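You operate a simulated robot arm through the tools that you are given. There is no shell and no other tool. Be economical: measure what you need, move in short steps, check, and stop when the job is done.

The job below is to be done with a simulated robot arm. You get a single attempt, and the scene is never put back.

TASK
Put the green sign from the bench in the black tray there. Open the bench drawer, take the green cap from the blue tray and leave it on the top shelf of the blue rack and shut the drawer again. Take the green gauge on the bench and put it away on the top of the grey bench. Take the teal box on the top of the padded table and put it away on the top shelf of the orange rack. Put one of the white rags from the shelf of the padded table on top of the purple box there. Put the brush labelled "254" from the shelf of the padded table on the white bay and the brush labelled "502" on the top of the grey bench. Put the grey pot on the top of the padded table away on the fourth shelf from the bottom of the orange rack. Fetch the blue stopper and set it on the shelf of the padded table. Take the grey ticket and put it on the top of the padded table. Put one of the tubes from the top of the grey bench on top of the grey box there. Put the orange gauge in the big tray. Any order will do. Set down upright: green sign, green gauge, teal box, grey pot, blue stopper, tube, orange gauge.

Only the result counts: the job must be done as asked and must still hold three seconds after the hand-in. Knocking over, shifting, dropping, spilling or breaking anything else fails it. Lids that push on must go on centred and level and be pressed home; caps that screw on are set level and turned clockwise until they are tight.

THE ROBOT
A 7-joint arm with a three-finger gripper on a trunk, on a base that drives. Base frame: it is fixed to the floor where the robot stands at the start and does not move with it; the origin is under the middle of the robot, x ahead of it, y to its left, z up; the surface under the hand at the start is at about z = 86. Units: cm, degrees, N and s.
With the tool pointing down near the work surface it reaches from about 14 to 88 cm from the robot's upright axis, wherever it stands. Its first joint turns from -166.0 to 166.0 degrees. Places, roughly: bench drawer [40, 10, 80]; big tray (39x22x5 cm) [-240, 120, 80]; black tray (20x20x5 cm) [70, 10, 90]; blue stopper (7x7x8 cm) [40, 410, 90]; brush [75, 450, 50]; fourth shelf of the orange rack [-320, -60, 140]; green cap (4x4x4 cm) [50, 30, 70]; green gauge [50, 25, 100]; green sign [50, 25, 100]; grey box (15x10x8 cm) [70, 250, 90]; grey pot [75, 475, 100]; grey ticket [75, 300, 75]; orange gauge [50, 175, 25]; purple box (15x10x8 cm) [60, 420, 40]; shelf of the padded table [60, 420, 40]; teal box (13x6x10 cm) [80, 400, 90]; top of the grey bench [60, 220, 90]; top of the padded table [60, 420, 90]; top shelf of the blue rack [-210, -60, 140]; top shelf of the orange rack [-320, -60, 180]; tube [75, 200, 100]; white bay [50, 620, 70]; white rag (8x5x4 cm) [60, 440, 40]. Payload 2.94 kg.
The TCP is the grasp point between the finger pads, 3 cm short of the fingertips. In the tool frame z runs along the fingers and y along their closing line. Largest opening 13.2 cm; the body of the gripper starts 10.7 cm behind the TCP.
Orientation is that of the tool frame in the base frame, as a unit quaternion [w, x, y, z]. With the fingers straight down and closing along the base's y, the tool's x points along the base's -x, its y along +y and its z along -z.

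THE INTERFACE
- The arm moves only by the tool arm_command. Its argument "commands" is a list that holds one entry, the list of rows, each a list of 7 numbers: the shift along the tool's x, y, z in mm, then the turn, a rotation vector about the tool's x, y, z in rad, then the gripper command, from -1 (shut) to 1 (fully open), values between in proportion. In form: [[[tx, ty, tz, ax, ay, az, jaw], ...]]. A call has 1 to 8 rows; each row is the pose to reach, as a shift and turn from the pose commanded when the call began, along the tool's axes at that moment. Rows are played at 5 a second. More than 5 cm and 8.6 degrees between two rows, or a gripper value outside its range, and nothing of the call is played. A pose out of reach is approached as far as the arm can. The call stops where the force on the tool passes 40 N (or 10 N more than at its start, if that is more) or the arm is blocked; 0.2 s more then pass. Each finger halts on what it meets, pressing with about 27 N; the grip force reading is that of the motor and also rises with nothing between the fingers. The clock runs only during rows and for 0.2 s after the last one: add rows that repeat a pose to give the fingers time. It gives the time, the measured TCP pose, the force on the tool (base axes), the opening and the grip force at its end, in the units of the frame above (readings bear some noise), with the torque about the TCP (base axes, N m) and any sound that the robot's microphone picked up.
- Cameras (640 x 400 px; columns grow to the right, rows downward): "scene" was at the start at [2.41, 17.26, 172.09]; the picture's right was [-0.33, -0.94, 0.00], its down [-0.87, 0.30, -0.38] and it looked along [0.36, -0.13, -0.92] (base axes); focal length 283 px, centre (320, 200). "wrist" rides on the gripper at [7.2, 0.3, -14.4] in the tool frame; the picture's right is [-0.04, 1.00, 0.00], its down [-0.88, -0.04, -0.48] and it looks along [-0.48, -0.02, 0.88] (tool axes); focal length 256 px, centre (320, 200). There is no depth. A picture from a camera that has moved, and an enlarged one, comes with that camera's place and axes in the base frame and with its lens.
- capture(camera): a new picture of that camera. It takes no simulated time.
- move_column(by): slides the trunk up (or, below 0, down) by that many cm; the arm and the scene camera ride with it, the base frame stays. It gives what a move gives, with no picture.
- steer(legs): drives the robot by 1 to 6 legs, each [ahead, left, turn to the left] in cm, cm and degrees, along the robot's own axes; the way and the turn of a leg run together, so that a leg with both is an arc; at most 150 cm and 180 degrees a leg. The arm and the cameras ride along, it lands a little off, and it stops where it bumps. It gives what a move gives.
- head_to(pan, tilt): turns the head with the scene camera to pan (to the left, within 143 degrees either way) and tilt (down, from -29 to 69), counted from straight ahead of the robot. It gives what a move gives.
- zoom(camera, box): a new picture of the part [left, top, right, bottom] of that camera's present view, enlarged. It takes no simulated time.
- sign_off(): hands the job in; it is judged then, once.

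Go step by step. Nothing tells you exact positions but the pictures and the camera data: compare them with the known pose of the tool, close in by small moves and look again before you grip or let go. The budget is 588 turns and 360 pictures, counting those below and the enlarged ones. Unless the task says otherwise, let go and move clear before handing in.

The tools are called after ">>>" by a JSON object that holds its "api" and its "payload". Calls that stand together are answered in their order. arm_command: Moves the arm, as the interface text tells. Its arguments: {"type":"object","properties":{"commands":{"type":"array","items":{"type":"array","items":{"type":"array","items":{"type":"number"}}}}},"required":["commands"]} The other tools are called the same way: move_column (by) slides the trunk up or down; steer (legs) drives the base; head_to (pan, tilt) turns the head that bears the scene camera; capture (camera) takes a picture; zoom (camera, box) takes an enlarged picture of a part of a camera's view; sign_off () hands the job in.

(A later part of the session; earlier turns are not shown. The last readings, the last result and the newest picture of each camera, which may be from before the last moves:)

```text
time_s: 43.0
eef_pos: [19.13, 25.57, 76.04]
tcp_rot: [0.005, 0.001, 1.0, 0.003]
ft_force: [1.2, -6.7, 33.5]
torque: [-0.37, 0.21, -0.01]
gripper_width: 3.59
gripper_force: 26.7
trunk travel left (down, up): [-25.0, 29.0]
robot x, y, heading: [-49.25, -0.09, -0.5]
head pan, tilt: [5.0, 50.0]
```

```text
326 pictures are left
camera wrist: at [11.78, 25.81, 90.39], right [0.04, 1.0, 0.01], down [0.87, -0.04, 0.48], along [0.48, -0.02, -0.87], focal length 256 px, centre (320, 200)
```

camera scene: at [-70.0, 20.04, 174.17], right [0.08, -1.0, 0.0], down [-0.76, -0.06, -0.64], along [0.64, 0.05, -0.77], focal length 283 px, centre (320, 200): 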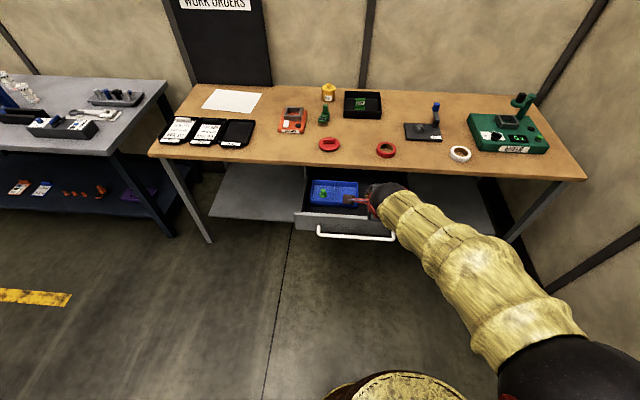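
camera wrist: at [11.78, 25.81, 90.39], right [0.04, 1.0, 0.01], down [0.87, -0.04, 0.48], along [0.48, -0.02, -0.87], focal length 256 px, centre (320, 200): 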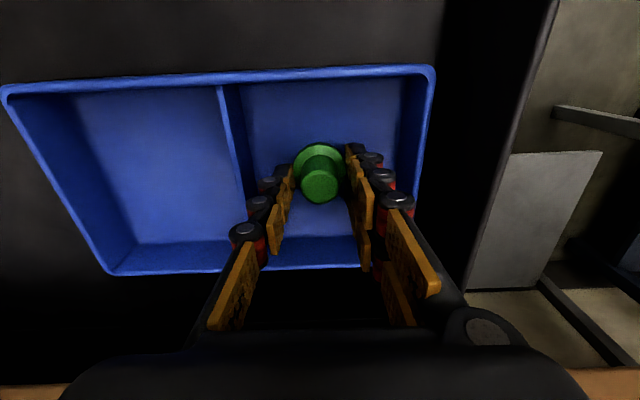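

The tips touched the tray floor and are holding the flange. I'll open, rise 1 cm and grip the knob instead.

>>> {"api": "arm_command", "payload": {"commands": [[[0, 0, 0, 0, 0, 0, -0.3], [0, 0, -5, 0, 0, 0, -0.3], [0, 0, -12, 0, 0, 0, -0.3], [0, 0, -12, 0, 0, 0, -0.6], [0, 0, -12, 0, 0, 0, -0.8], [0, 0, -12, 0, 0, 0, -0.9], [0, 0, -12, 0, 0, 0, -0.9]]]}}

>>> {"api": "capture", "payload": {"camera": "wrist"}}

```text
time_s: 44.6
eef_pos: [18.99, 25.57, 76.93]
tcp_rot: [0.004, 0.0, 1.0, 0.002]
ft_force: [-0.3, -0.9, 0.3]
torque: [-0.04, 0.0, 0.0]
gripper_width: 2.4
gripper_force: 26.9
trunk travel left (down, up): [-25.0, 29.0]
robot x, y, heading: [-49.81, 0.3, -0.3]
head pan, tilt: [5.0, 50.0]
```

```text
325 pictures are left
camera wrist: at [11.81, 25.88, 91.32], right [0.04, 1.0, 0.0], down [0.88, -0.04, 0.48], along [0.48, -0.02, -0.88], focal length 256 px, centre (320, 200)
```

wrist: 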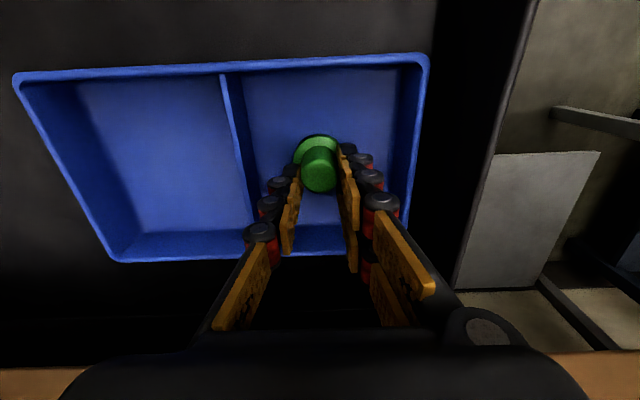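

Holding the knob at 2.4 cm. I'll lift out slowly.

>>> {"api": "arm_command", "payload": {"commands": [[[0, 0, -20, 0, 0, 0, -0.9], [0, 0, -50, 0, 0, 0, -0.9], [0, 0, -90, 0, 0, 0, -0.9], [0, 0, -135, 0, 0, 0, -0.9], [0, 0, -180, 0, 0, 0, -0.9], [0, 0, -220, 0, 0, 0, -0.9]]]}}

>>> {"api": "capture", "payload": {"camera": "wrist"}}

```text
time_s: 46.0
eef_pos: [18.82, 25.51, 98.74]
tcp_rot: [0.003, 0.0, 1.0, 0.001]
ft_force: [0.1, -0.7, 0.0]
torque: [-0.01, -0.05, 0.0]
gripper_width: 2.38
gripper_force: 27.0
trunk travel left (down, up): [-25.0, 29.0]
robot x, y, heading: [-49.67, -0.11, -0.2]
head pan, tilt: [5.0, 50.0]
```

```text
324 pictures are left
camera wrist: at [11.65, 25.83, 113.15], right [0.04, 1.0, 0.0], down [0.88, -0.04, 0.48], along [0.48, -0.02, -0.88], focal length 256 px, centre (320, 200)
```

wrist: 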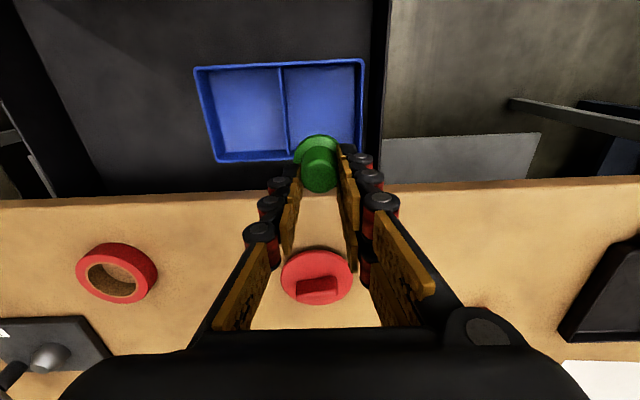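

Cap in hand. I'll raise the trunk, back off and look around towards the racks.

>>> {"api": "move_column", "payload": {"by": 29}}

>>> {"api": "steer", "payload": {"legs": [[-40, 0, 0], [0, 0, 90], [0, 0, 90]]}}

>>> {"api": "head_to", "payload": {"pan": 0, "tilt": 25}}

>>> {"api": "capture", "payload": {"camera": "scene"}}

```text
time_s: 48.9
eef_pos: [18.95, 25.6, 127.74]
tcp_rot: [0.003, 0.001, 1.0, 0.002]
ft_force: [1.4, 0.1, 0.3]
torque: [-0.02, 0.01, 0.0]
gripper_width: 2.38
gripper_force: 27.0
trunk travel left (down, up): [-54.0, 0.0]
robot x, y, heading: [-49.41, -0.28, -0.3]
head pan, tilt: [5.0, 50.0]
```

```text
time_s: 59.1
eef_pos: [-157.81, -27.3, 127.82]
tcp_rot: [0.003, 1.0, 0.014, -0.004]
ft_force: [-0.1, -0.1, -1.0]
torque: [0.01, -0.04, 0.0]
gripper_width: 2.38
gripper_force: 27.4
trunk travel left (down, up): [-54.0, 0.0]
robot x, y, heading: [-90.52, 0.11, -178.5]
head pan, tilt: [5.0, 50.0]
```

```text
time_s: 60.0
eef_pos: [-157.95, -27.2, 127.66]
tcp_rot: [0.002, 1.0, 0.015, -0.004]
ft_force: [0.0, -0.2, -0.9]
torque: [0.0, 0.02, -0.02]
gripper_width: 2.41
gripper_force: 27.1
trunk travel left (down, up): [-54.0, 0.0]
robot x, y, heading: [-90.38, 0.35, -178.7]
head pan, tilt: [0.0, 25.0]
```

```text
323 pictures are left
camera scene: at [-96.02, -18.79, 206.91], right [-0.02, 1.0, 0.0], down [0.42, 0.01, -0.91], along [-0.91, -0.02, -0.42], focal length 283 px, centre (320, 200)
```

scene: 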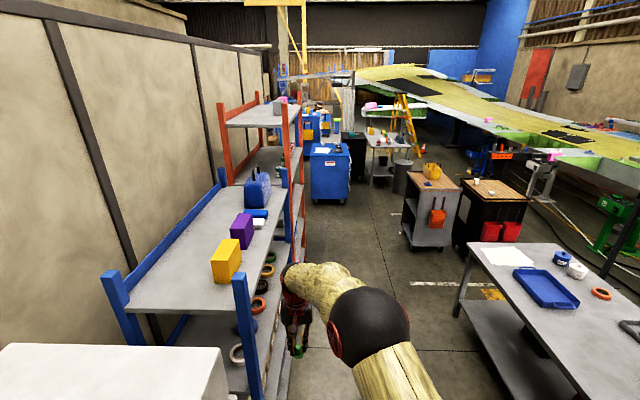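

Good view: the blue rack's top shelf is on the left, the orange rack is beyond it, and the big blue tray is on the table to the right. I'll look left at the near obstacle before approaching.

>>> {"api": "head_to", "payload": {"pan": 50, "tilt": 40}}

>>> {"api": "capture", "payload": {"camera": "scene"}}

```text
time_s: 61.2
eef_pos: [-157.88, -27.12, 127.81]
tcp_rot: [0.002, 1.0, 0.013, -0.004]
ft_force: [-0.8, -0.2, -0.1]
torque: [-0.01, 0.02, 0.0]
gripper_width: 2.36
gripper_force: 27.3
trunk travel left (down, up): [-54.0, 0.0]
robot x, y, heading: [-90.35, 0.36, -178.7]
head pan, tilt: [50.0, 40.0]
```

```text
322 pictures are left
camera scene: at [-92.13, -25.2, 204.59], right [-0.78, 0.62, 0.0], down [0.4, 0.5, -0.77], along [-0.48, -0.6, -0.64], focal length 283 px, centre (320, 200)
```

scene: 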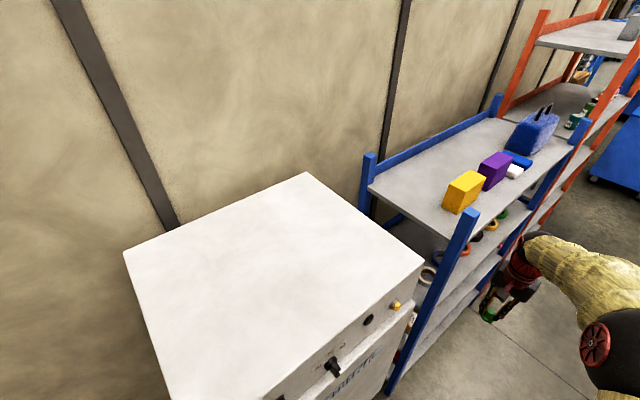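

The cabinet stands beside the rack, so I'll keep the base clear of it. I'll raise the hand high, draw it in, then drive alongside the shelf.

>>> {"api": "arm_command", "payload": {"commands": [[[0, 0, -46, 0, 0, 0, -0.9], [0, 0, -92, 0, 0, 0, -0.9], [0, 0, -138, 0, 0, 0, -0.9], [0, 0, -184, 0, 0, 0, -0.9], [0, 0, -230, 0, 0, 0, -0.9], [0, 0, -276, 0, 0, 0, -0.9], [0, 0, -322, 0, 0, 0, -0.9], [0, 0, -366, 0, 0, 0, -0.9]]]}}

>>> {"api": "arm_command", "payload": {"commands": [[[44, 0, 0, 0, 0, 0, -0.9], [88, 0, 0, 0, 0, 0, -0.9], [132, 0, 0, 0, 0, 0, -0.9], [176, 0, 0, 0, 0, 0, -0.9], [220, 0, 0, 0, 0, 0, -0.9], [264, 0, 0, 0, 0, 0, -0.9], [308, 0, 0, 0, 0, 0, -0.9], [340, 0, 0, 0, 0, 0, -0.9]]]}}

```text
time_s: 63.0
eef_pos: [-157.32, -27.28, 164.43]
tcp_rot: [0.002, 1.0, 0.013, -0.002]
ft_force: [0.3, -0.1, -0.5]
torque: [0.0, 0.02, 0.01]
gripper_width: 2.39
gripper_force: 27.4
trunk travel left (down, up): [-54.0, 0.0]
robot x, y, heading: [-90.25, 0.41, -178.5]
head pan, tilt: [50.0, 40.0]
```

```text
time_s: 64.8
eef_pos: [-123.48, -25.91, 164.08]
tcp_rot: [0.002, 1.0, 0.014, -0.005]
ft_force: [-0.7, 0.3, -0.1]
torque: [-0.03, 0.03, 0.02]
gripper_width: 2.37
gripper_force: 27.2
trunk travel left (down, up): [-54.0, 0.0]
robot x, y, heading: [-90.27, 0.28, -178.8]
head pan, tilt: [50.0, 40.0]
```

>>> {"api": "steer", "payload": {"legs": [[50, 0, -1.3]]}}

>>> {"api": "capture", "payload": {"camera": "scene"}}

>>> {"api": "capture", "payload": {"camera": "wrist"}}

```text
time_s: 67.7
eef_pos: [-173.46, -25.81, 163.99]
tcp_rot: [0.002, 1.0, 0.001, -0.003]
ft_force: [0.0, -0.7, 0.0]
torque: [0.01, -0.03, 0.0]
gripper_width: 2.36
gripper_force: 27.0
trunk travel left (down, up): [-54.0, 0.0]
robot x, y, heading: [-139.31, -0.32, 179.8]
head pan, tilt: [50.0, 40.0]
```

```text
321 pictures are left
camera scene: at [-141.97, -25.69, 204.59], right [-0.77, 0.64, 0.0], down [0.41, 0.49, -0.77], along [-0.49, -0.59, -0.64], focal length 283 px, centre (320, 200)
```

scene: 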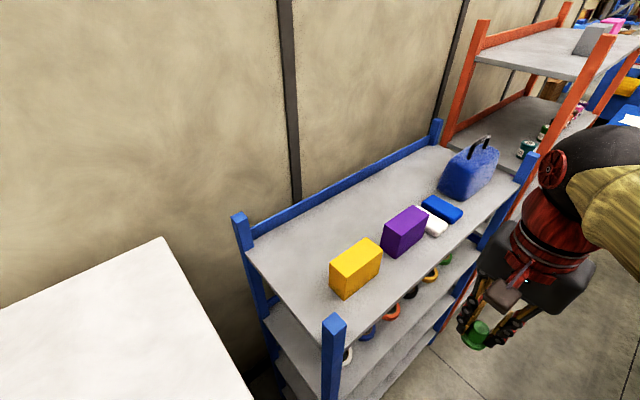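

```text
320 pictures are left
camera wrist: at [-166.03, -25.98, 178.34], right [-0.04, -1.0, 0.0], down [-0.88, 0.04, 0.48], along [-0.48, 0.02, -0.88], focal length 256 px, centre (320, 200)
```

wrist: 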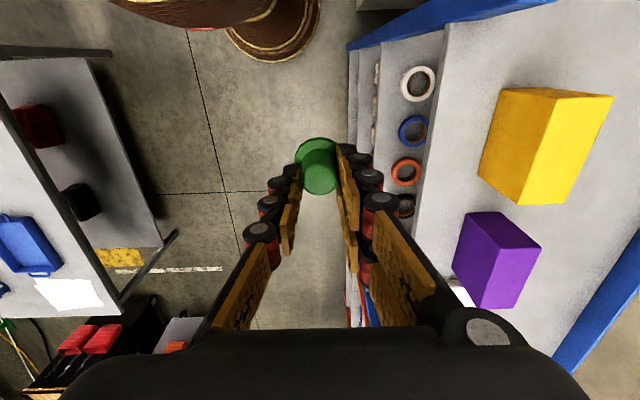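

>>> {"api": "arm_command", "payload": {"commands": [[[-5, 46, 0, 0, 0, 0, -0.9], [-10, 92, 0, 0, 0, 0, -0.9], [-15, 138, 0, 0, 0, 0, -0.9], [-20, 184, 0, 0, 0, 0, -0.9], [-25, 230, 0, 0, 0, 0, -0.9], [-30, 276, 0, 0, 0, 0, -0.9], [-35, 322, 0, 0, 0, 0, -0.9], [-35, 366, 0, 0, 0, 0, -0.9]]]}}

>>> {"api": "arm_command", "payload": {"commands": [[[0, 45, 0, 0, 0, 0, -0.9], [0, 90, 0, 0, 0, 0, -0.9], [0, 90, 0, 0, 0, 0, -0.9]]]}}

>>> {"api": "capture", "payload": {"camera": "scene"}}

>>> {"api": "capture", "payload": {"camera": "wrist"}}

```text
time_s: 69.5
eef_pos: [-176.75, -62.58, 163.99]
tcp_rot: [0.0, 1.0, 0.002, -0.002]
ft_force: [-0.4, -0.9, -0.6]
torque: [0.09, -0.05, -0.02]
gripper_width: 2.36
gripper_force: 27.5
trunk travel left (down, up): [-54.0, 0.0]
robot x, y, heading: [-139.55, -0.69, 179.7]
head pan, tilt: [50.0, 40.0]
```

```text
time_s: 70.3
eef_pos: [-175.66, -68.73, 162.42]
tcp_rot: [0.0, 1.0, 0.002, -0.003]
ft_force: [0.3, -0.5, -0.4]
torque: [0.04, -0.04, -0.03]
gripper_width: 2.4
gripper_force: 27.8
out of reach, approached as far as the arm can: row 2, 3
trunk travel left (down, up): [-54.0, 0.0]
robot x, y, heading: [-139.31, -0.44, 180.0]
head pan, tilt: [50.0, 40.0]
```

```text
319 pictures are left
camera scene: at [-141.98, -25.88, 204.57], right [-0.77, 0.64, 0.0], down [0.41, 0.49, -0.77], along [-0.49, -0.59, -0.64], focal length 283 px, centre (320, 200)
```

scene: 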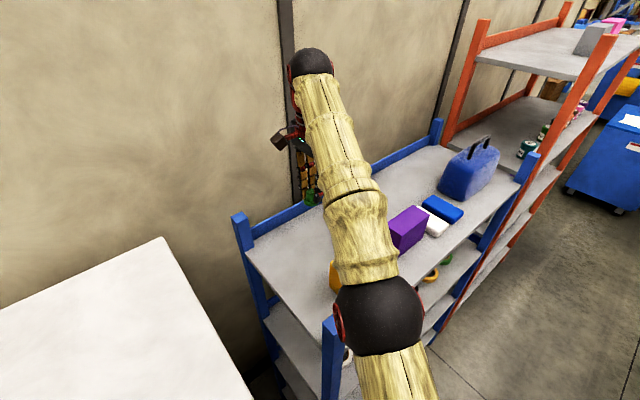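

```text
318 pictures are left
camera wrist: at [-168.25, -68.99, 176.82], right [-0.04, -1.0, 0.0], down [-0.88, 0.04, 0.48], along [-0.48, 0.02, -0.88], focal length 256 px, centre (320, 200)
```

wrist: 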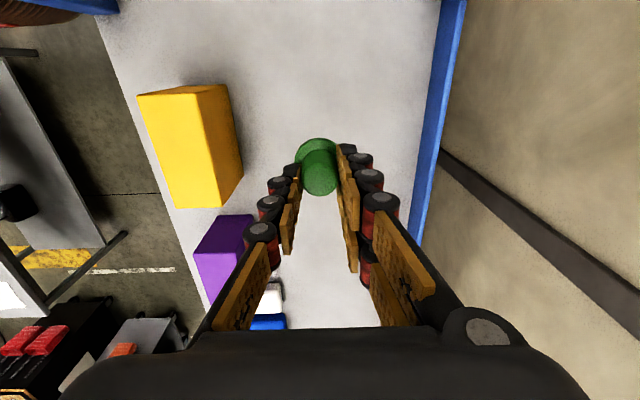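

>>> {"api": "arm_command", "payload": {"commands": [[[0, 0, 40, 0, 0, 0, -0.9], [0, 0, 80, 0, 0, 0, -0.9], [0, 0, 120, 0, 0, 0, -0.9]]]}}

>>> {"api": "capture", "payload": {"camera": "scene"}}

>>> {"api": "capture", "payload": {"camera": "wrist"}}

```text
time_s: 71.1
eef_pos: [-175.59, -68.83, 150.7]
tcp_rot: [0.004, 1.0, 0.001, -0.002]
ft_force: [0.6, -0.7, 0.8]
torque: [-0.01, -0.01, -0.02]
gripper_width: 2.39
gripper_force: 27.1
trunk travel left (down, up): [-54.0, 0.0]
robot x, y, heading: [-139.25, -0.07, 179.8]
head pan, tilt: [50.0, 40.0]
```

```text
317 pictures are left
camera scene: at [-141.86, -25.74, 204.59], right [-0.77, 0.64, 0.0], down [0.41, 0.49, -0.77], along [-0.49, -0.59, -0.64], focal length 283 px, centre (320, 200)
```

scene: 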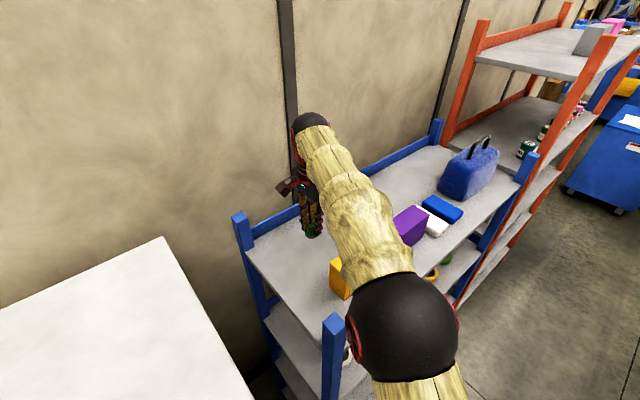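

```text
316 pictures are left
camera wrist: at [-168.11, -69.07, 165.0], right [-0.04, -1.0, 0.01], down [-0.88, 0.04, 0.48], along [-0.48, 0.01, -0.88], focal length 256 px, centre (320, 200)
```

wrist: 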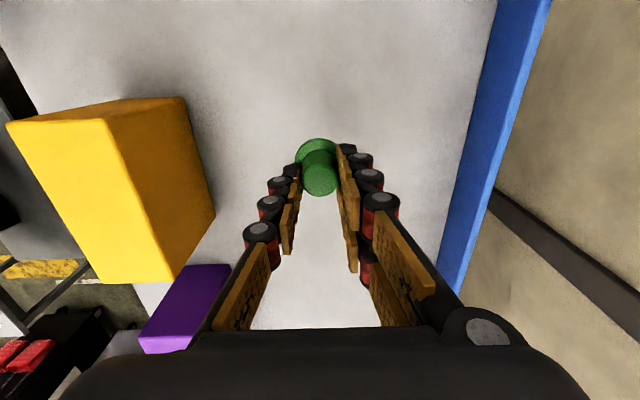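

>>> {"api": "arm_command", "payload": {"commands": [[[0, 0, 25, 0, 0, 0, -0.9], [0, 0, 40, 0, 0, 0, -0.9], [0, 0, 50, 0, 0, 0, -0.9], [0, 0, 56, 0, 0, 0, -0.9]]]}}

>>> {"api": "capture", "payload": {"camera": "wrist"}}

```text
time_s: 72.1
eef_pos: [-175.49, -68.73, 144.92]
tcp_rot: [0.002, 1.0, 0.001, -0.004]
ft_force: [-1.0, -0.5, 0.5]
torque: [-0.01, 0.01, -0.02]
gripper_width: 2.39
gripper_force: 27.0
trunk travel left (down, up): [-54.0, 0.0]
robot x, y, heading: [-139.21, -0.43, 179.8]
head pan, tilt: [50.0, 40.0]
```

```text
315 pictures are left
camera wrist: at [-168.1, -68.97, 159.33], right [-0.04, -1.0, 0.0], down [-0.88, 0.04, 0.48], along [-0.48, 0.02, -0.88], focal length 256 px, centre (320, 200)
```

wrist: 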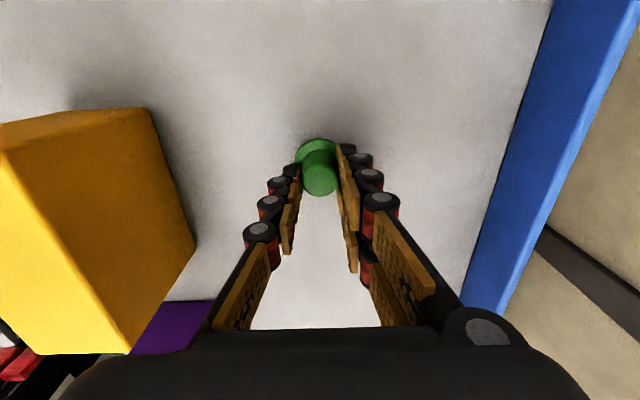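

>>> {"api": "arm_command", "payload": {"commands": [[[0, 0, 4, 0, 0, 0, -0.9], [0, 0, 8, 0, 0, 0, -0.9], [0, 0, 12, 0, 0, 0, -0.9], [0, 0, 15, 0, 0, 0, -0.9]]]}}

```text
time_s: 73.1
eef_pos: [-175.68, -68.78, 143.6]
tcp_rot: [0.003, 1.0, 0.001, -0.005]
ft_force: [0.0, 1.9, 8.7]
torque: [0.03, -0.09, 0.03]
gripper_width: 2.4
gripper_force: 27.1
trunk travel left (down, up): [-54.0, 0.0]
robot x, y, heading: [-139.18, -0.08, 179.8]
head pan, tilt: [50.0, 40.0]
```

Light contact at the shelf. I'll release and rise.

>>> {"api": "arm_command", "payload": {"commands": [[[0, 0, -1, 0, 0, 0, -0.5], [0, 0, -1, 0, 0, 0, -0.4], [0, 0, -1, 0, 0, 0, -0.4], [0, 0, -40, 0, 0, 0, -0.4], [0, 0, -85, 0, 0, 0, -0.4], [0, 0, -130, 0, 0, 0, -0.4], [0, 0, -175, 0, 0, 0, -0.4]]]}}

>>> {"api": "capture", "payload": {"camera": "wrist"}}

```text
time_s: 74.7
eef_pos: [-175.38, -68.9, 161.12]
tcp_rot: [0.001, 1.0, 0.002, -0.003]
ft_force: [-1.0, 0.6, -0.2]
torque: [0.05, -0.01, -0.02]
gripper_width: 3.97
gripper_force: 0.1
trunk travel left (down, up): [-54.0, 0.0]
robot x, y, heading: [-139.41, -0.22, 179.9]
head pan, tilt: [50.0, 40.0]
```

```text
314 pictures are left
camera wrist: at [-168.03, -69.18, 175.49], right [-0.04, -1.0, 0.0], down [-0.88, 0.04, 0.48], along [-0.48, 0.02, -0.88], focal length 256 px, centre (320, 200)
```

wrist: 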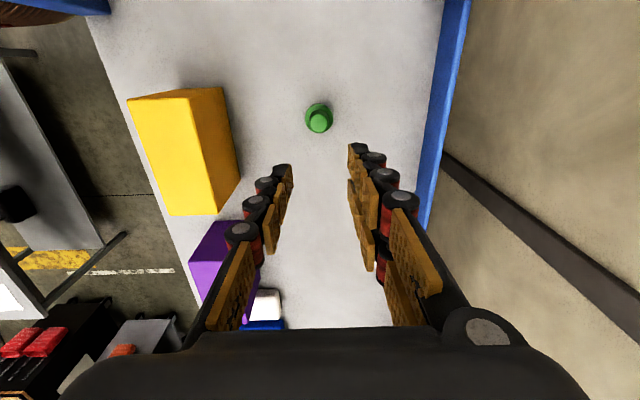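

The cap is on the shelf. I'll retract, drive back to the bench and turn to face it.

>>> {"api": "arm_command", "payload": {"commands": [[[0, -46, 0, 0, 0, 0, -0.4], [5, -92, 0, 0, 0, 0, -0.4], [10, -138, 0, 0, 0, 0, -0.4], [15, -184, 0, 0, 0, 0, -0.6], [15, -230, 0, 0, 0, 0, -0.8], [15, -276, 0, 0, 0, 0, -1], [15, -322, 0, 0, 0, 0, -1], [15, -368, 0, 0, 0, 0, -1]]]}}

>>> {"api": "steer", "payload": {"legs": [[-78, 0, 0], [0, 0, 90], [0, 0, 90]]}}

>>> {"api": "move_column", "payload": {"by": -29}}

>>> {"api": "head_to", "payload": {"pan": 5, "tilt": 45}}

>>> {"api": "capture", "payload": {"camera": "scene"}}

```text
time_s: 76.5
eef_pos: [-173.67, -31.48, 161.0]
tcp_rot: [0.002, 1.0, 0.002, -0.003]
ft_force: [0.6, 0.7, 0.7]
torque: [-0.11, 0.03, 0.01]
gripper_width: 0.0
gripper_force: 26.4
trunk travel left (down, up): [-54.0, 0.0]
robot x, y, heading: [-139.3, -0.23, 179.7]
head pan, tilt: [50.0, 40.0]
```

```text
time_s: 88.3
eef_pos: [-25.33, 29.74, 160.89]
tcp_rot: [0.003, 0.014, 1.0, 0.002]
ft_force: [-0.7, 0.3, 0.0]
torque: [0.01, 0.01, 0.0]
gripper_width: 0.0
gripper_force: 26.9
trunk travel left (down, up): [-54.0, 0.0]
robot x, y, heading: [-60.59, -0.92, -1.9]
head pan, tilt: [50.0, 40.0]
```

```text
time_s: 91.2
eef_pos: [-25.14, 29.61, 131.88]
tcp_rot: [0.004, 0.013, 1.0, 0.002]
ft_force: [0.6, 0.4, -0.2]
torque: [0.03, 0.01, -0.01]
gripper_width: 0.01
gripper_force: 26.9
trunk travel left (down, up): [-25.0, 29.0]
robot x, y, heading: [-61.5, -0.92, -1.9]
head pan, tilt: [50.0, 40.0]
```

```text
time_s: 92.4
eef_pos: [-25.32, 29.72, 131.89]
tcp_rot: [0.003, 0.014, 1.0, 0.002]
ft_force: [-0.6, -0.3, 0.1]
torque: [-0.03, 0.03, 0.02]
gripper_width: 0.0
gripper_force: 27.0
trunk travel left (down, up): [-25.0, 29.0]
robot x, y, heading: [-60.92, -0.9, -1.8]
head pan, tilt: [5.0, 45.0]
```

```text
313 pictures are left
camera scene: at [-55.18, 19.02, 174.87], right [0.06, -1.0, 0.0], down [-0.71, -0.04, -0.71], along [0.71, 0.04, -0.71], focal length 283 px, centre (320, 200)
```

scene: 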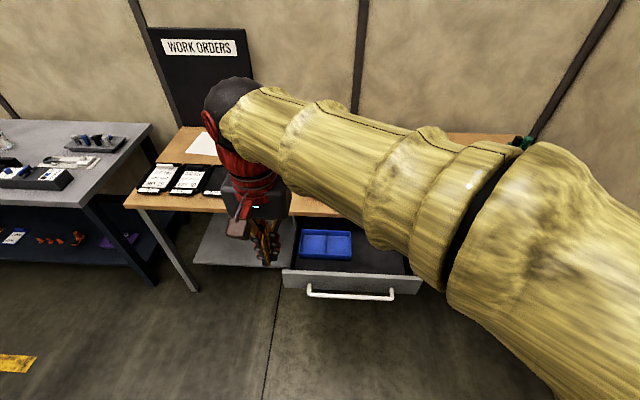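

>>> {"api": "arm_command", "payload": {"commands": [[[0, -25, 40, 0, 0, 0, -1], [0, -50, 80, 0, 0, 0, -1], [0, -75, 120, 0, 0, 0, -1], [0, -100, 160, 0, 0, 0, -1], [0, -125, 200, 0, 0, 0, -1], [0, -150, 240, 0, 0, 0, -1], [0, -175, 280, 0, 0, 0, -1], [0, -197, 320, 0, 0, 0, -1]]]}}

>>> {"api": "arm_command", "payload": {"commands": [[[0, 0, 45, 0, 0, 0, -1], [0, 0, 90, 0, 0, 0, -1], [0, 0, 135, 0, 0, 0, -1], [0, 0, 180, 0, 0, 0, -1], [0, 0, 229, 0, 0, 0, -1], [0, 0, 229, 0, 0, 0, -1]]]}}

>>> {"api": "capture", "payload": {"camera": "wrist"}}

```text
time_s: 94.2
eef_pos: [-25.67, 10.24, 99.85]
tcp_rot: [0.003, 0.014, 1.0, 0.002]
ft_force: [-1.0, 0.2, -0.2]
torque: [0.02, 0.05, 0.01]
gripper_width: 0.0
gripper_force: 27.0
trunk travel left (down, up): [-25.0, 29.0]
robot x, y, heading: [-60.8, -0.66, -1.9]
head pan, tilt: [5.0, 45.0]
```

```text
time_s: 95.6
eef_pos: [-25.4, 10.11, 76.74]
tcp_rot: [0.003, 0.014, 1.0, 0.002]
ft_force: [0.1, -0.1, 0.2]
torque: [-0.02, 0.04, 0.01]
gripper_width: 0.0
gripper_force: 27.1
trunk travel left (down, up): [-25.0, 29.0]
robot x, y, heading: [-60.68, -0.57, -1.9]
head pan, tilt: [5.0, 45.0]
```

```text
312 pictures are left
camera wrist: at [-32.72, 10.6, 91.14], right [0.07, 1.0, 0.0], down [0.87, -0.06, 0.48], along [0.48, -0.03, -0.88], focal length 256 px, centre (320, 200)
```

wrist: 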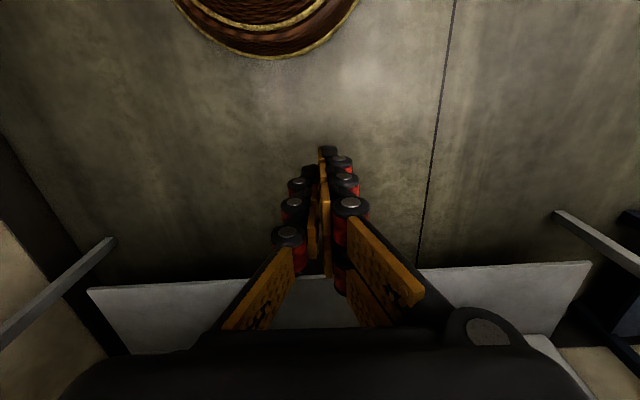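

>>> {"api": "arm_command", "payload": {"commands": [[[-45, 0, 0, 0, 0, 0, -1], [-90, 0, 0, 0, 0, 0, -1], [-135, 0, 0, 0, 0, 0, -1], [-165, 0, 0, 0, 0, 0, -1], [-185, 0, 0, 0, 0, 0, -1], [-205, 0, 0, 0, 0, 0, -1], [-230, 0, 0, 0, 0, 0, -1], [-255, 0, 0, 0, 0, 0, -1]]]}}

>>> {"api": "capture", "payload": {"camera": "wrist"}}

```text
time_s: 97.4
eef_pos: [0.08, 9.38, 77.18]
tcp_rot: [0.003, 0.013, 1.0, 0.002]
ft_force: [-0.1, -0.1, -0.5]
torque: [0.07, -0.03, 0.0]
gripper_width: 0.0
gripper_force: 27.4
trunk travel left (down, up): [-25.0, 29.0]
robot x, y, heading: [-60.94, -0.46, -1.7]
head pan, tilt: [5.0, 45.0]
```

```text
311 pictures are left
camera wrist: at [-7.14, 9.96, 91.49], right [0.07, 1.0, 0.0], down [0.87, -0.06, 0.48], along [0.48, -0.03, -0.88], focal length 256 px, centre (320, 200)
```

wrist: 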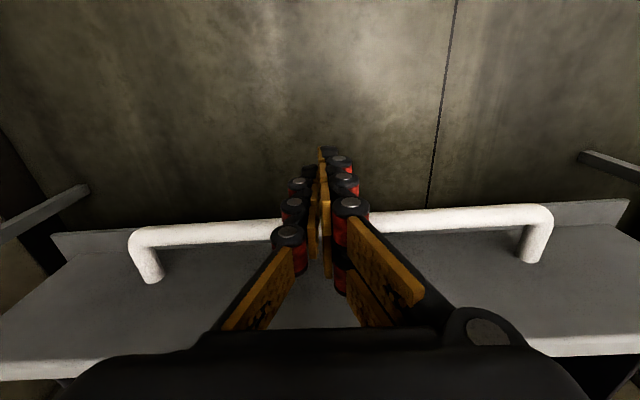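

>>> {"api": "arm_command", "payload": {"commands": [[[-30, 0, 0, 0, 0, 0, -1], [-60, 0, 0, 0, 0, 0, -1], [-90, 0, 0, 0, 0, 0, -1], [-120, 0, 0, 0, 0, 0, -1], [-145, 0, 0, 0, 0, 0, -1], [-165, 0, 0, 0, 0, 0, -1], [-185, 0, 0, 0, 0, 0, -1], [-200, 0, 0, 0, 0, 0, -1]]]}}

>>> {"api": "arm_command", "payload": {"commands": [[[-7, 0, 0, 0, 0, 0, -1], [-14, 0, 0, 0, 0, 0, -1], [-20, 0, 0, 0, 0, 0, -1], [-26, 0, 0, 0, 0, 0, -1], [-32, 0, 0, 0, 0, 0, -1]]]}}

>>> {"api": "capture", "payload": {"camera": "wrist"}}

```text
time_s: 99.2
eef_pos: [20.17, 8.97, 77.24]
tcp_rot: [0.004, 0.014, 1.0, 0.001]
ft_force: [0.4, -0.9, -0.5]
torque: [-0.03, -0.05, 0.0]
gripper_width: 0.01
gripper_force: 27.2
trunk travel left (down, up): [-25.0, 29.0]
robot x, y, heading: [-60.96, -0.71, -1.9]
head pan, tilt: [5.0, 45.0]
```

```text
time_s: 99.8
eef_pos: [20.87, 9.07, 76.72]
tcp_rot: [-0.006, 0.013, 1.0, 0.001]
ft_force: [-8.6, -0.1, 1.8]
torque: [0.01, 0.07, 0.07]
gripper_width: 0.01
gripper_force: 27.7
trunk travel left (down, up): [-25.0, 29.0]
robot x, y, heading: [-60.94, -0.77, -1.9]
head pan, tilt: [5.0, 45.0]
stopped in row 3: the force on the tool passed its limit at 46 N (the readings are from after the stop); the commanded pose is now the measured one
```

```text
310 pictures are left
camera wrist: at [13.85, 9.55, 91.31], right [0.07, 1.0, 0.0], down [0.88, -0.06, 0.47], along [0.46, -0.03, -0.88], focal length 256 px, centre (320, 200)
```

wrist: 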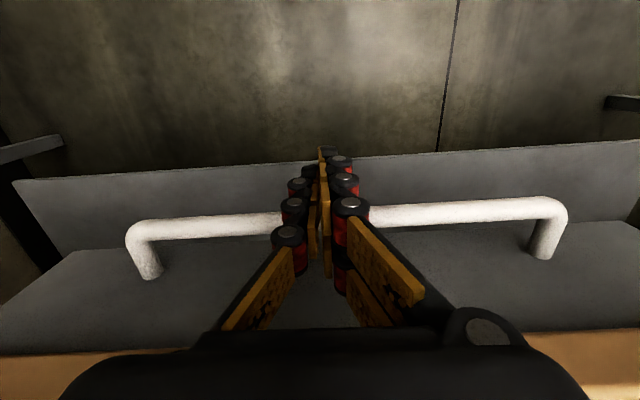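

The push stopped on a hard contact. I'll push once more to see whether it's fully home, then look.

>>> {"api": "arm_command", "payload": {"commands": [[[-4, 0, 0, 0, 0, 0, -1], [-8, 0, 0, 0, 0, 0, -1], [-12, 0, 0, 0, 0, 0, -1], [-16, 0, 0, 0, 0, 0, -1]]]}}

>>> {"api": "arm_command", "payload": {"commands": [[[50, 0, 0, 0, 0, 0, -1], [100, 0, 0, 0, 0, 0, -1], [150, 0, 0, 0, 0, 0, -1], [200, 0, 0, 0, 0, 0, -1]]]}}

>>> {"api": "capture", "payload": {"camera": "scene"}}

```text
time_s: 100.4
eef_pos: [20.81, 9.03, 76.49]
tcp_rot: [-0.012, 0.012, 1.0, 0.001]
ft_force: [-8.3, 0.5, 0.6]
torque: [-0.02, 0.08, 0.06]
gripper_width: 0.01
gripper_force: 26.5
trunk travel left (down, up): [-25.0, 29.0]
robot x, y, heading: [-60.93, -0.54, -1.8]
head pan, tilt: [5.0, 45.0]
stopped in row 2: the force on the tool passed its limit at 44 N (the readings are from after the stop); the commanded pose is now the measured one
```

```text
time_s: 101.4
eef_pos: [1.21, 9.79, 77.19]
tcp_rot: [-0.009, 0.013, 1.0, 0.001]
ft_force: [0.7, 0.0, 0.9]
torque: [0.03, 0.02, -0.02]
gripper_width: 0.0
gripper_force: 27.2
trunk travel left (down, up): [-25.0, 29.0]
robot x, y, heading: [-60.92, -0.78, -1.8]
head pan, tilt: [5.0, 45.0]
```

```text
309 pictures are left
camera scene: at [-55.27, 19.0, 174.87], right [0.06, -1.0, 0.0], down [-0.71, -0.04, -0.71], along [0.71, 0.04, -0.71], focal length 283 px, centre (320, 200)
```

scene: 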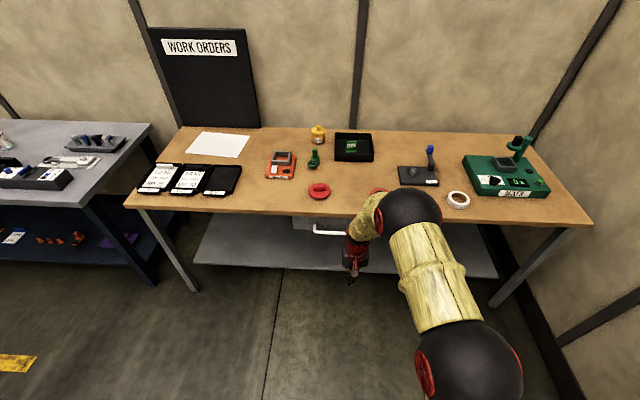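

>>> {"api": "zoom", "payload": {"camera": "scene", "box": [270, 180, 370, 250]}}

```text
5.71 times, centred on (320, 215) of scene
camera zoom: at [-55.27, 19.0, 174.87], right [0.06, -1.0, 0.0], down [-0.71, -0.04, -0.71], along [0.71, 0.04, -0.71], focal length 1619 px, centre (320, 114)
```

zoom: 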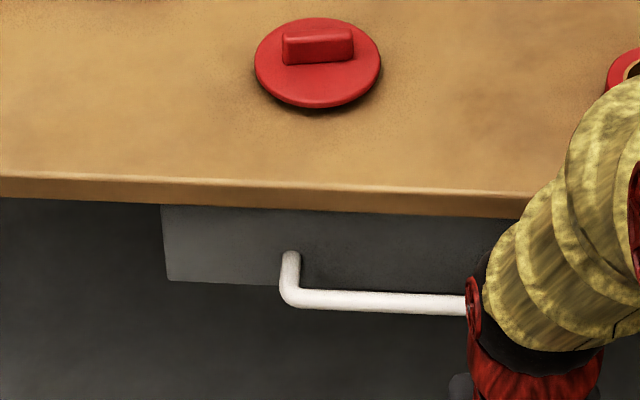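

The drawer is against its stop and looks shut. Next is the green gauge: I'll raise the hand and drive up to the bench.

>>> {"api": "arm_command", "payload": {"commands": [[[20, 0, -48, 0, 0, 0, -1], [40, 10, -96, 0, 0, 0, -0.6], [40, 20, -144, 0, 0, 0, -0.2], [40, 40, -192, 0, 0, 0, 0], [40, 60, -240, 0, 0, 0, 0], [40, 80, -288, 0, 0, 0, 0], [40, 100, -336, 0, 0, 0, 0], [40, 120, -370, 0, 0, 0, 0]]]}}

>>> {"api": "steer", "payload": {"legs": [[50, 0, 1.9]]}}

>>> {"api": "capture", "payload": {"camera": "wrist"}}

>>> {"api": "capture", "payload": {"camera": "scene"}}

```text
refused: row 1 steps farther than a row can; nothing moved
```

```text
time_s: 103.1
eef_pos: [20.71, 9.99, 76.89]
tcp_rot: [-0.022, 0.006, 1.0, -0.001]
ft_force: [0.7, 0.0, 0.2]
torque: [0.01, -0.03, -0.01]
gripper_width: 0.0
gripper_force: 27.1
trunk travel left (down, up): [-25.0, 29.0]
robot x, y, heading: [-40.28, -0.96, -0.9]
head pan, tilt: [5.0, 45.0]
stopped in leg 1: the force on the tool passed its limit at 85 N (the readings are from after the stop); the commanded pose is now the measured one
```

```text
307 pictures are left
camera wrist: at [14.22, 10.44, 91.61], right [0.06, 1.0, 0.0], down [0.9, -0.05, 0.44], along [0.44, -0.03, -0.9], focal length 256 px, centre (320, 200)
```

wrist: 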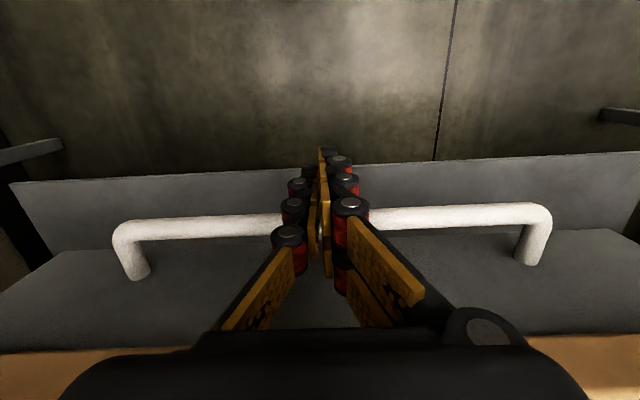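

```text
306 pictures are left
camera scene: at [-34.96, 18.56, 174.87], right [0.07, -1.0, 0.0], down [-0.7, -0.05, -0.71], along [0.71, 0.05, -0.71], focal length 283 px, centre (320, 200)
```

scene: 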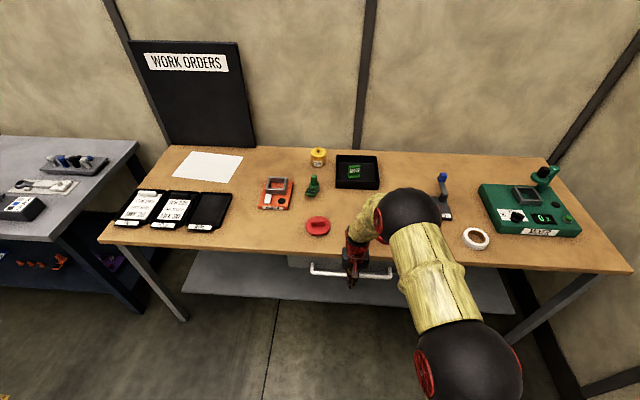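

The arm move was refused, so the drive pressed the hand on the handle and stopped. The drawer is at its stop (same x = 20.8), so it's shut. I'll back the hand off carefully, level it and rise.

>>> {"api": "arm_command", "payload": {"commands": [[[40, 0, 0, 0, -0.022, 0, -1], [80, 0, 0, 0, -0.044, 0, -1], [80, 0, -45, 0, -0.044, 0, -0.6], [80, 20, -90, 0, -0.044, 0, -0.2], [80, 40, -135, 0, -0.044, 0, 0], [80, 60, -180, 0, -0.044, 0, 0], [80, 80, -225, 0, -0.044, 0, 0], [80, 100, -270, 0, -0.044, 0, 0]]]}}

>>> {"api": "arm_command", "payload": {"commands": [[[0, 20, -45, 0, 0, 0, 0], [0, 40, -90, 0, 0, 0, 0], [0, 60, -100, 0, 0, 0, 0]]]}}

```text
time_s: 104.9
eef_pos: [14.0, 20.44, 104.02]
tcp_rot: [-0.001, 0.007, 1.0, -0.002]
ft_force: [1.2, -0.4, -1.3]
torque: [-0.01, -0.01, 0.01]
gripper_width: 6.61
gripper_force: 0.0
trunk travel left (down, up): [-25.0, 29.0]
robot x, y, heading: [-40.4, -1.07, -1.1]
head pan, tilt: [5.0, 45.0]
```

```text
time_s: 105.7
eef_pos: [14.12, 26.16, 114.11]
tcp_rot: [-0.001, 0.006, 1.0, -0.002]
ft_force: [0.2, 0.2, -0.5]
torque: [0.03, 0.02, -0.01]
gripper_width: 6.62
gripper_force: 0.1
trunk travel left (down, up): [-25.0, 29.0]
robot x, y, heading: [-40.68, -1.32, -1.1]
head pan, tilt: [5.0, 45.0]
```

>>> {"api": "steer", "payload": {"legs": [[36, 0, 1]]}}

>>> {"api": "capture", "payload": {"camera": "wrist"}}

>>> {"api": "zoom", "payload": {"camera": "scene", "box": [200, 100, 440, 280]}}

```text
time_s: 108.0
eef_pos: [49.84, 27.18, 114.07]
tcp_rot: [-0.001, -0.005, 1.0, -0.001]
ft_force: [-0.2, -0.2, -0.4]
torque: [0.04, 0.01, 0.01]
gripper_width: 6.61
gripper_force: 0.1
trunk travel left (down, up): [-25.0, 29.0]
robot x, y, heading: [-3.92, -1.79, 0.3]
head pan, tilt: [5.0, 45.0]
```

```text
305 pictures are left
camera wrist: at [42.8, 27.42, 128.5], right [0.03, 1.0, 0.0], down [0.88, -0.03, 0.47], along [0.47, -0.02, -0.88], focal length 256 px, centre (320, 200)
```

wrist: 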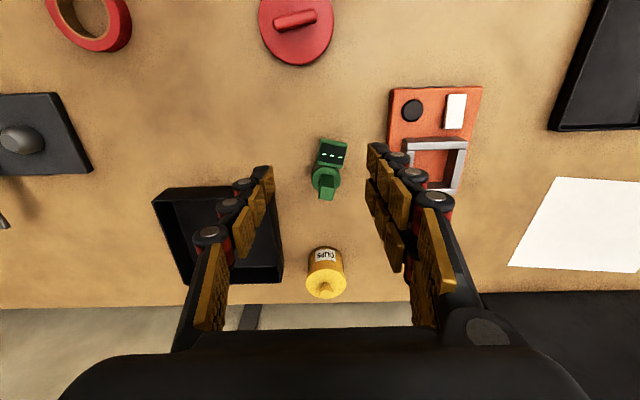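

```text
2.22 times, centred on (320, 190) of scene
camera zoom: at [1.25, 18.48, 174.86], right [0.09, -1.0, 0.0], down [-0.7, -0.07, -0.71], along [0.7, 0.06, -0.71], focal length 630 px, centre (320, 222)
```

zoom: 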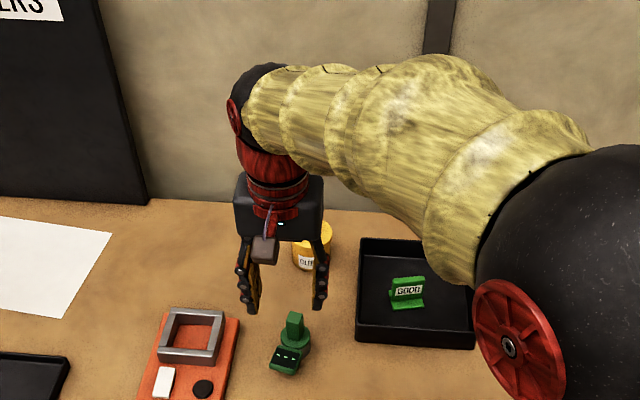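

>>> {"api": "arm_command", "payload": {"commands": [[[-35, 4, 30, 0, 0, 0, 0], [-73, 8, 60, 0, 0, 0, 0], [-73, 8, 90, 0, 0, 0, 0], [-73, 8, 90, 0, 0, 0, 0]]]}}

>>> {"api": "zoom", "payload": {"camera": "wrist", "box": [240, 80, 400, 180]}}

>>> {"api": "zoom", "payload": {"camera": "scene", "box": [280, 190, 360, 260]}}

```text
time_s: 109.0
eef_pos: [57.04, 27.95, 105.02]
tcp_rot: [-0.001, -0.004, 1.0, -0.002]
ft_force: [0.2, 0.4, 0.3]
torque: [-0.02, -0.04, -0.04]
gripper_width: 6.62
gripper_force: 0.0
trunk travel left (down, up): [-25.0, 29.0]
robot x, y, heading: [-3.72, -1.35, 0.0]
head pan, tilt: [5.0, 45.0]
```

```text
4.00 times, centred on (320, 130) of wrist
camera zoom: at [49.97, 28.23, 119.46], right [0.03, 1.0, 0.0], down [0.88, -0.03, 0.47], along [0.47, -0.02, -0.88], focal length 1024 px, centre (320, 480)
```

zoom: 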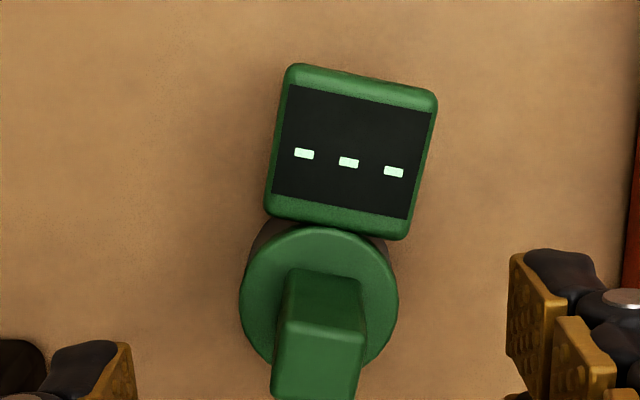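

```text
5.71 times, centred on (320, 225) of scene
camera zoom: at [1.19, 18.48, 174.87], right [0.09, -1.0, 0.0], down [-0.7, -0.07, -0.71], along [0.7, 0.06, -0.71], focal length 1619 px, centre (320, 57)
```

zoom: 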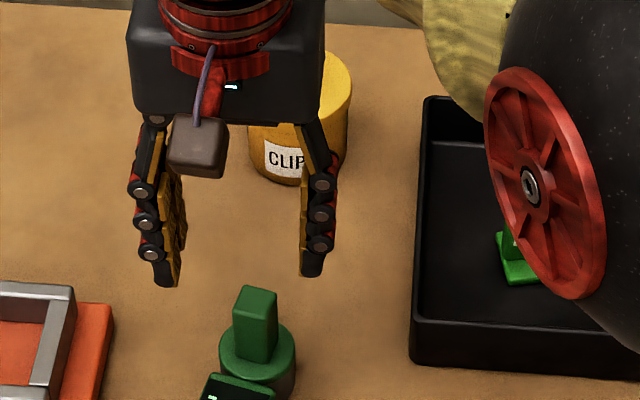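

The gauge has a post about 2 cm wide with its top near (59.8, 27.8, 94). I'll yaw 10° and come down around the post.

>>> {"api": "arm_command", "payload": {"commands": [[[-14, 0, 0, 0, 0, 0.085, -0.2], [-27, 0, 20, 0, 0, 0.17, -0.3], [-27, 0, 50, 0, 0, 0.17, -0.3], [-27, 0, 80, 0, 0, 0.17, -0.3]]]}}

>>> {"api": "capture", "payload": {"camera": "wrist"}}

```text
time_s: 110.0
eef_pos: [59.92, 28.13, 97.14]
tcp_rot: [-0.001, 0.079, 0.997, -0.002]
ft_force: [0.5, 0.6, -0.3]
torque: [-0.03, 0.0, 0.05]
gripper_width: 4.62
gripper_force: 0.1
trunk travel left (down, up): [-25.0, 29.0]
robot x, y, heading: [-3.69, -1.38, 0.4]
head pan, tilt: [5.0, 45.0]
```

```text
301 pictures are left
camera wrist: at [52.94, 29.63, 111.5], right [0.2, 0.98, 0.0], down [0.86, -0.18, 0.48], along [0.47, -0.1, -0.88], focal length 256 px, centre (320, 200)
```

wrist: 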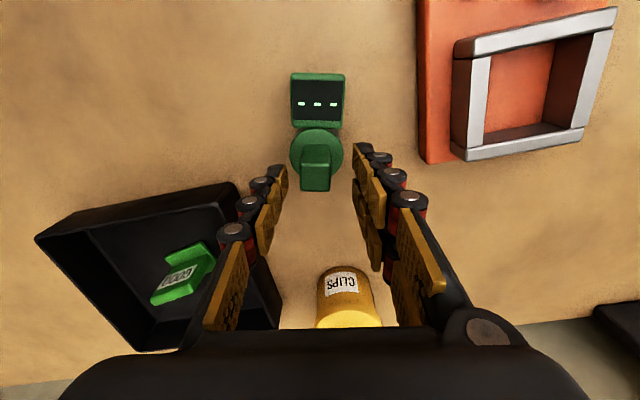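

>>> {"api": "arm_command", "payload": {"commands": [[[2, -4, 20, 0, 0, 0, -0.3], [2, -4, 36, 0, 0, 0, -0.3], [2, -4, 36, 0, 0, 0, -0.6], [2, -4, 36, 0, 0, 0, -0.75], [2, -4, 36, 0, 0, 0, -0.85], [2, -4, 36, 0, 0, 0, -0.9], [2, -4, 36, 0, 0, 0, -0.9]]]}}

>>> {"api": "capture", "payload": {"camera": "wrist"}}

```text
time_s: 111.6
eef_pos: [59.64, 27.76, 93.53]
tcp_rot: [0.0, 0.079, 0.997, -0.002]
ft_force: [0.3, 1.3, 1.3]
torque: [0.02, -0.02, -0.04]
gripper_width: 2.26
gripper_force: 27.1
trunk travel left (down, up): [-25.0, 29.0]
robot x, y, heading: [-3.52, -1.39, 0.3]
head pan, tilt: [5.0, 45.0]
```

```text
300 pictures are left
camera wrist: at [52.61, 29.2, 107.99], right [0.2, 0.98, 0.0], down [0.86, -0.18, 0.48], along [0.47, -0.1, -0.88], focal length 256 px, centre (320, 200)
```

wrist: 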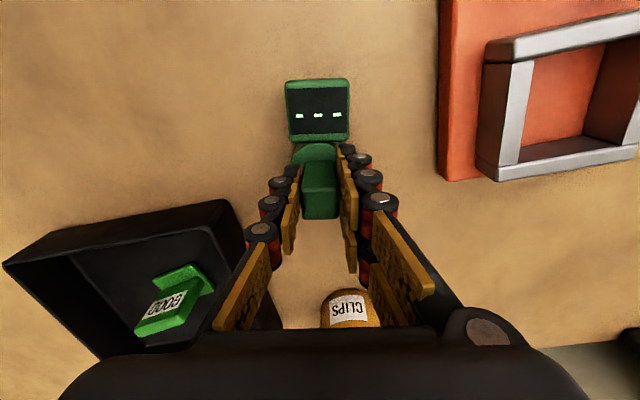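

>>> {"api": "arm_command", "payload": {"commands": [[[0, 0, -20, 0, 0, 0, -0.9], [0, 0, -60, 0, 0, 0, -0.9], [0, 0, -105, 0, 0, 0, -0.9], [0, 0, -150, 0, 0, 0, -0.9], [0, 0, -195, 0, 0, 0, -0.9], [0, 0, -240, 0, 0, 0, -0.9]]]}}

>>> {"api": "capture", "payload": {"camera": "wrist"}}

>>> {"api": "head_to", "payload": {"pan": 60, "tilt": 35}}

>>> {"api": "capture", "payload": {"camera": "scene"}}

```text
time_s: 113.0
eef_pos: [59.58, 27.44, 117.76]
tcp_rot: [-0.002, 0.081, 0.997, -0.001]
ft_force: [0.2, -0.8, -5.8]
torque: [0.03, -0.01, -0.01]
gripper_width: 2.29
gripper_force: 27.3
trunk travel left (down, up): [-25.0, 29.0]
robot x, y, heading: [-4.13, -1.36, 0.3]
head pan, tilt: [5.0, 45.0]
```

```text
299 pictures are left
camera wrist: at [52.63, 28.98, 132.14], right [0.2, 0.98, 0.0], down [0.86, -0.18, 0.47], along [0.46, -0.1, -0.88], focal length 256 px, centre (320, 200)
```

wrist: 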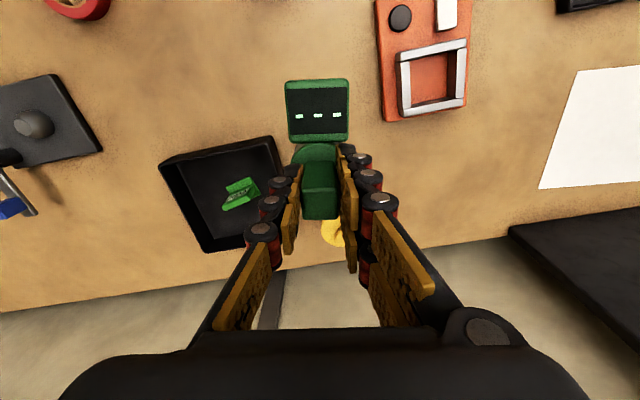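

```text
time_s: 114.3
eef_pos: [59.6, 27.59, 117.59]
tcp_rot: [-0.001, 0.081, 0.997, -0.001]
ft_force: [-0.1, -0.4, -5.1]
torque: [-0.01, -0.02, -0.02]
gripper_width: 2.29
gripper_force: 26.6
trunk travel left (down, up): [-25.0, 29.0]
robot x, y, heading: [-3.82, -1.27, 0.4]
head pan, tilt: [60.0, 35.0]
```

```text
298 pictures are left
camera scene: at [-2.47, 25.39, 176.34], right [0.87, -0.5, 0.0], down [-0.29, -0.5, -0.82], along [0.41, 0.71, -0.57], focal length 283 px, centre (320, 200)
```

scene: 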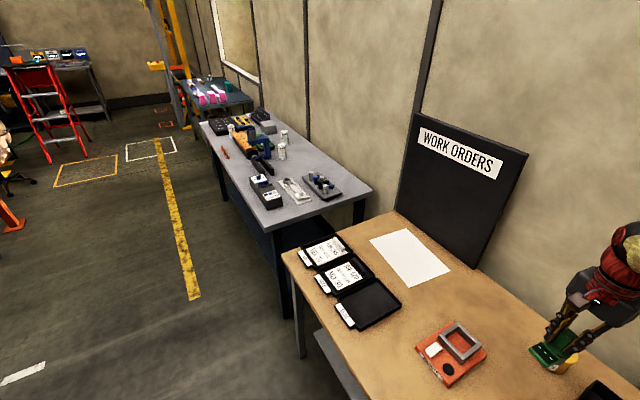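

The gauge is held securely. I'll back off and strafe left to the grey bench.

>>> {"api": "steer", "payload": {"legs": [[-42, 0, 0], [0, 110, 0], [0, 105, 0]]}}

>>> {"api": "head_to", "payload": {"pan": 0, "tilt": 45}}

>>> {"api": "capture", "payload": {"camera": "scene"}}

```text
time_s: 127.1
eef_pos: [15.86, 243.51, 117.68]
tcp_rot: [-0.001, 0.076, 0.997, -0.002]
ft_force: [-0.4, 0.1, -6.1]
torque: [-0.03, 0.0, -0.02]
gripper_width: 2.29
gripper_force: 26.7
trunk travel left (down, up): [-25.0, 29.0]
robot x, y, heading: [-47.23, 213.84, 0.6]
head pan, tilt: [60.0, 35.0]
```

```text
time_s: 128.4
eef_pos: [15.99, 243.38, 117.65]
tcp_rot: [-0.001, 0.075, 0.997, -0.002]
ft_force: [0.1, 0.3, -4.9]
torque: [0.0, 0.0, 0.0]
gripper_width: 2.26
gripper_force: 26.1
trunk travel left (down, up): [-25.0, 29.0]
robot x, y, heading: [-47.29, 213.98, 0.7]
head pan, tilt: [0.0, 45.0]
```

```text
297 pictures are left
camera scene: at [-42.34, 233.24, 174.86], right [0.01, -1.0, 0.0], down [-0.71, -0.01, -0.71], along [0.71, 0.01, -0.71], focal length 283 px, centre (320, 200)
```

scene: 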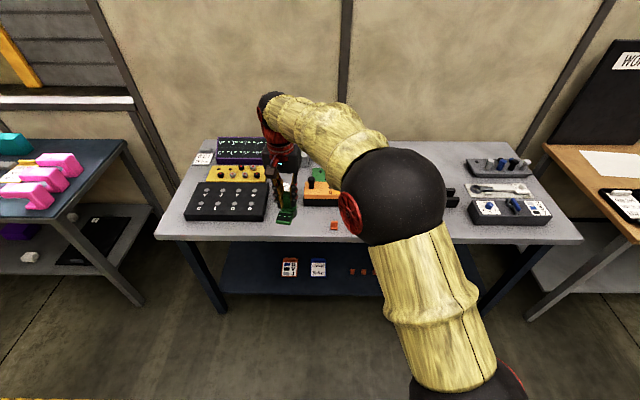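

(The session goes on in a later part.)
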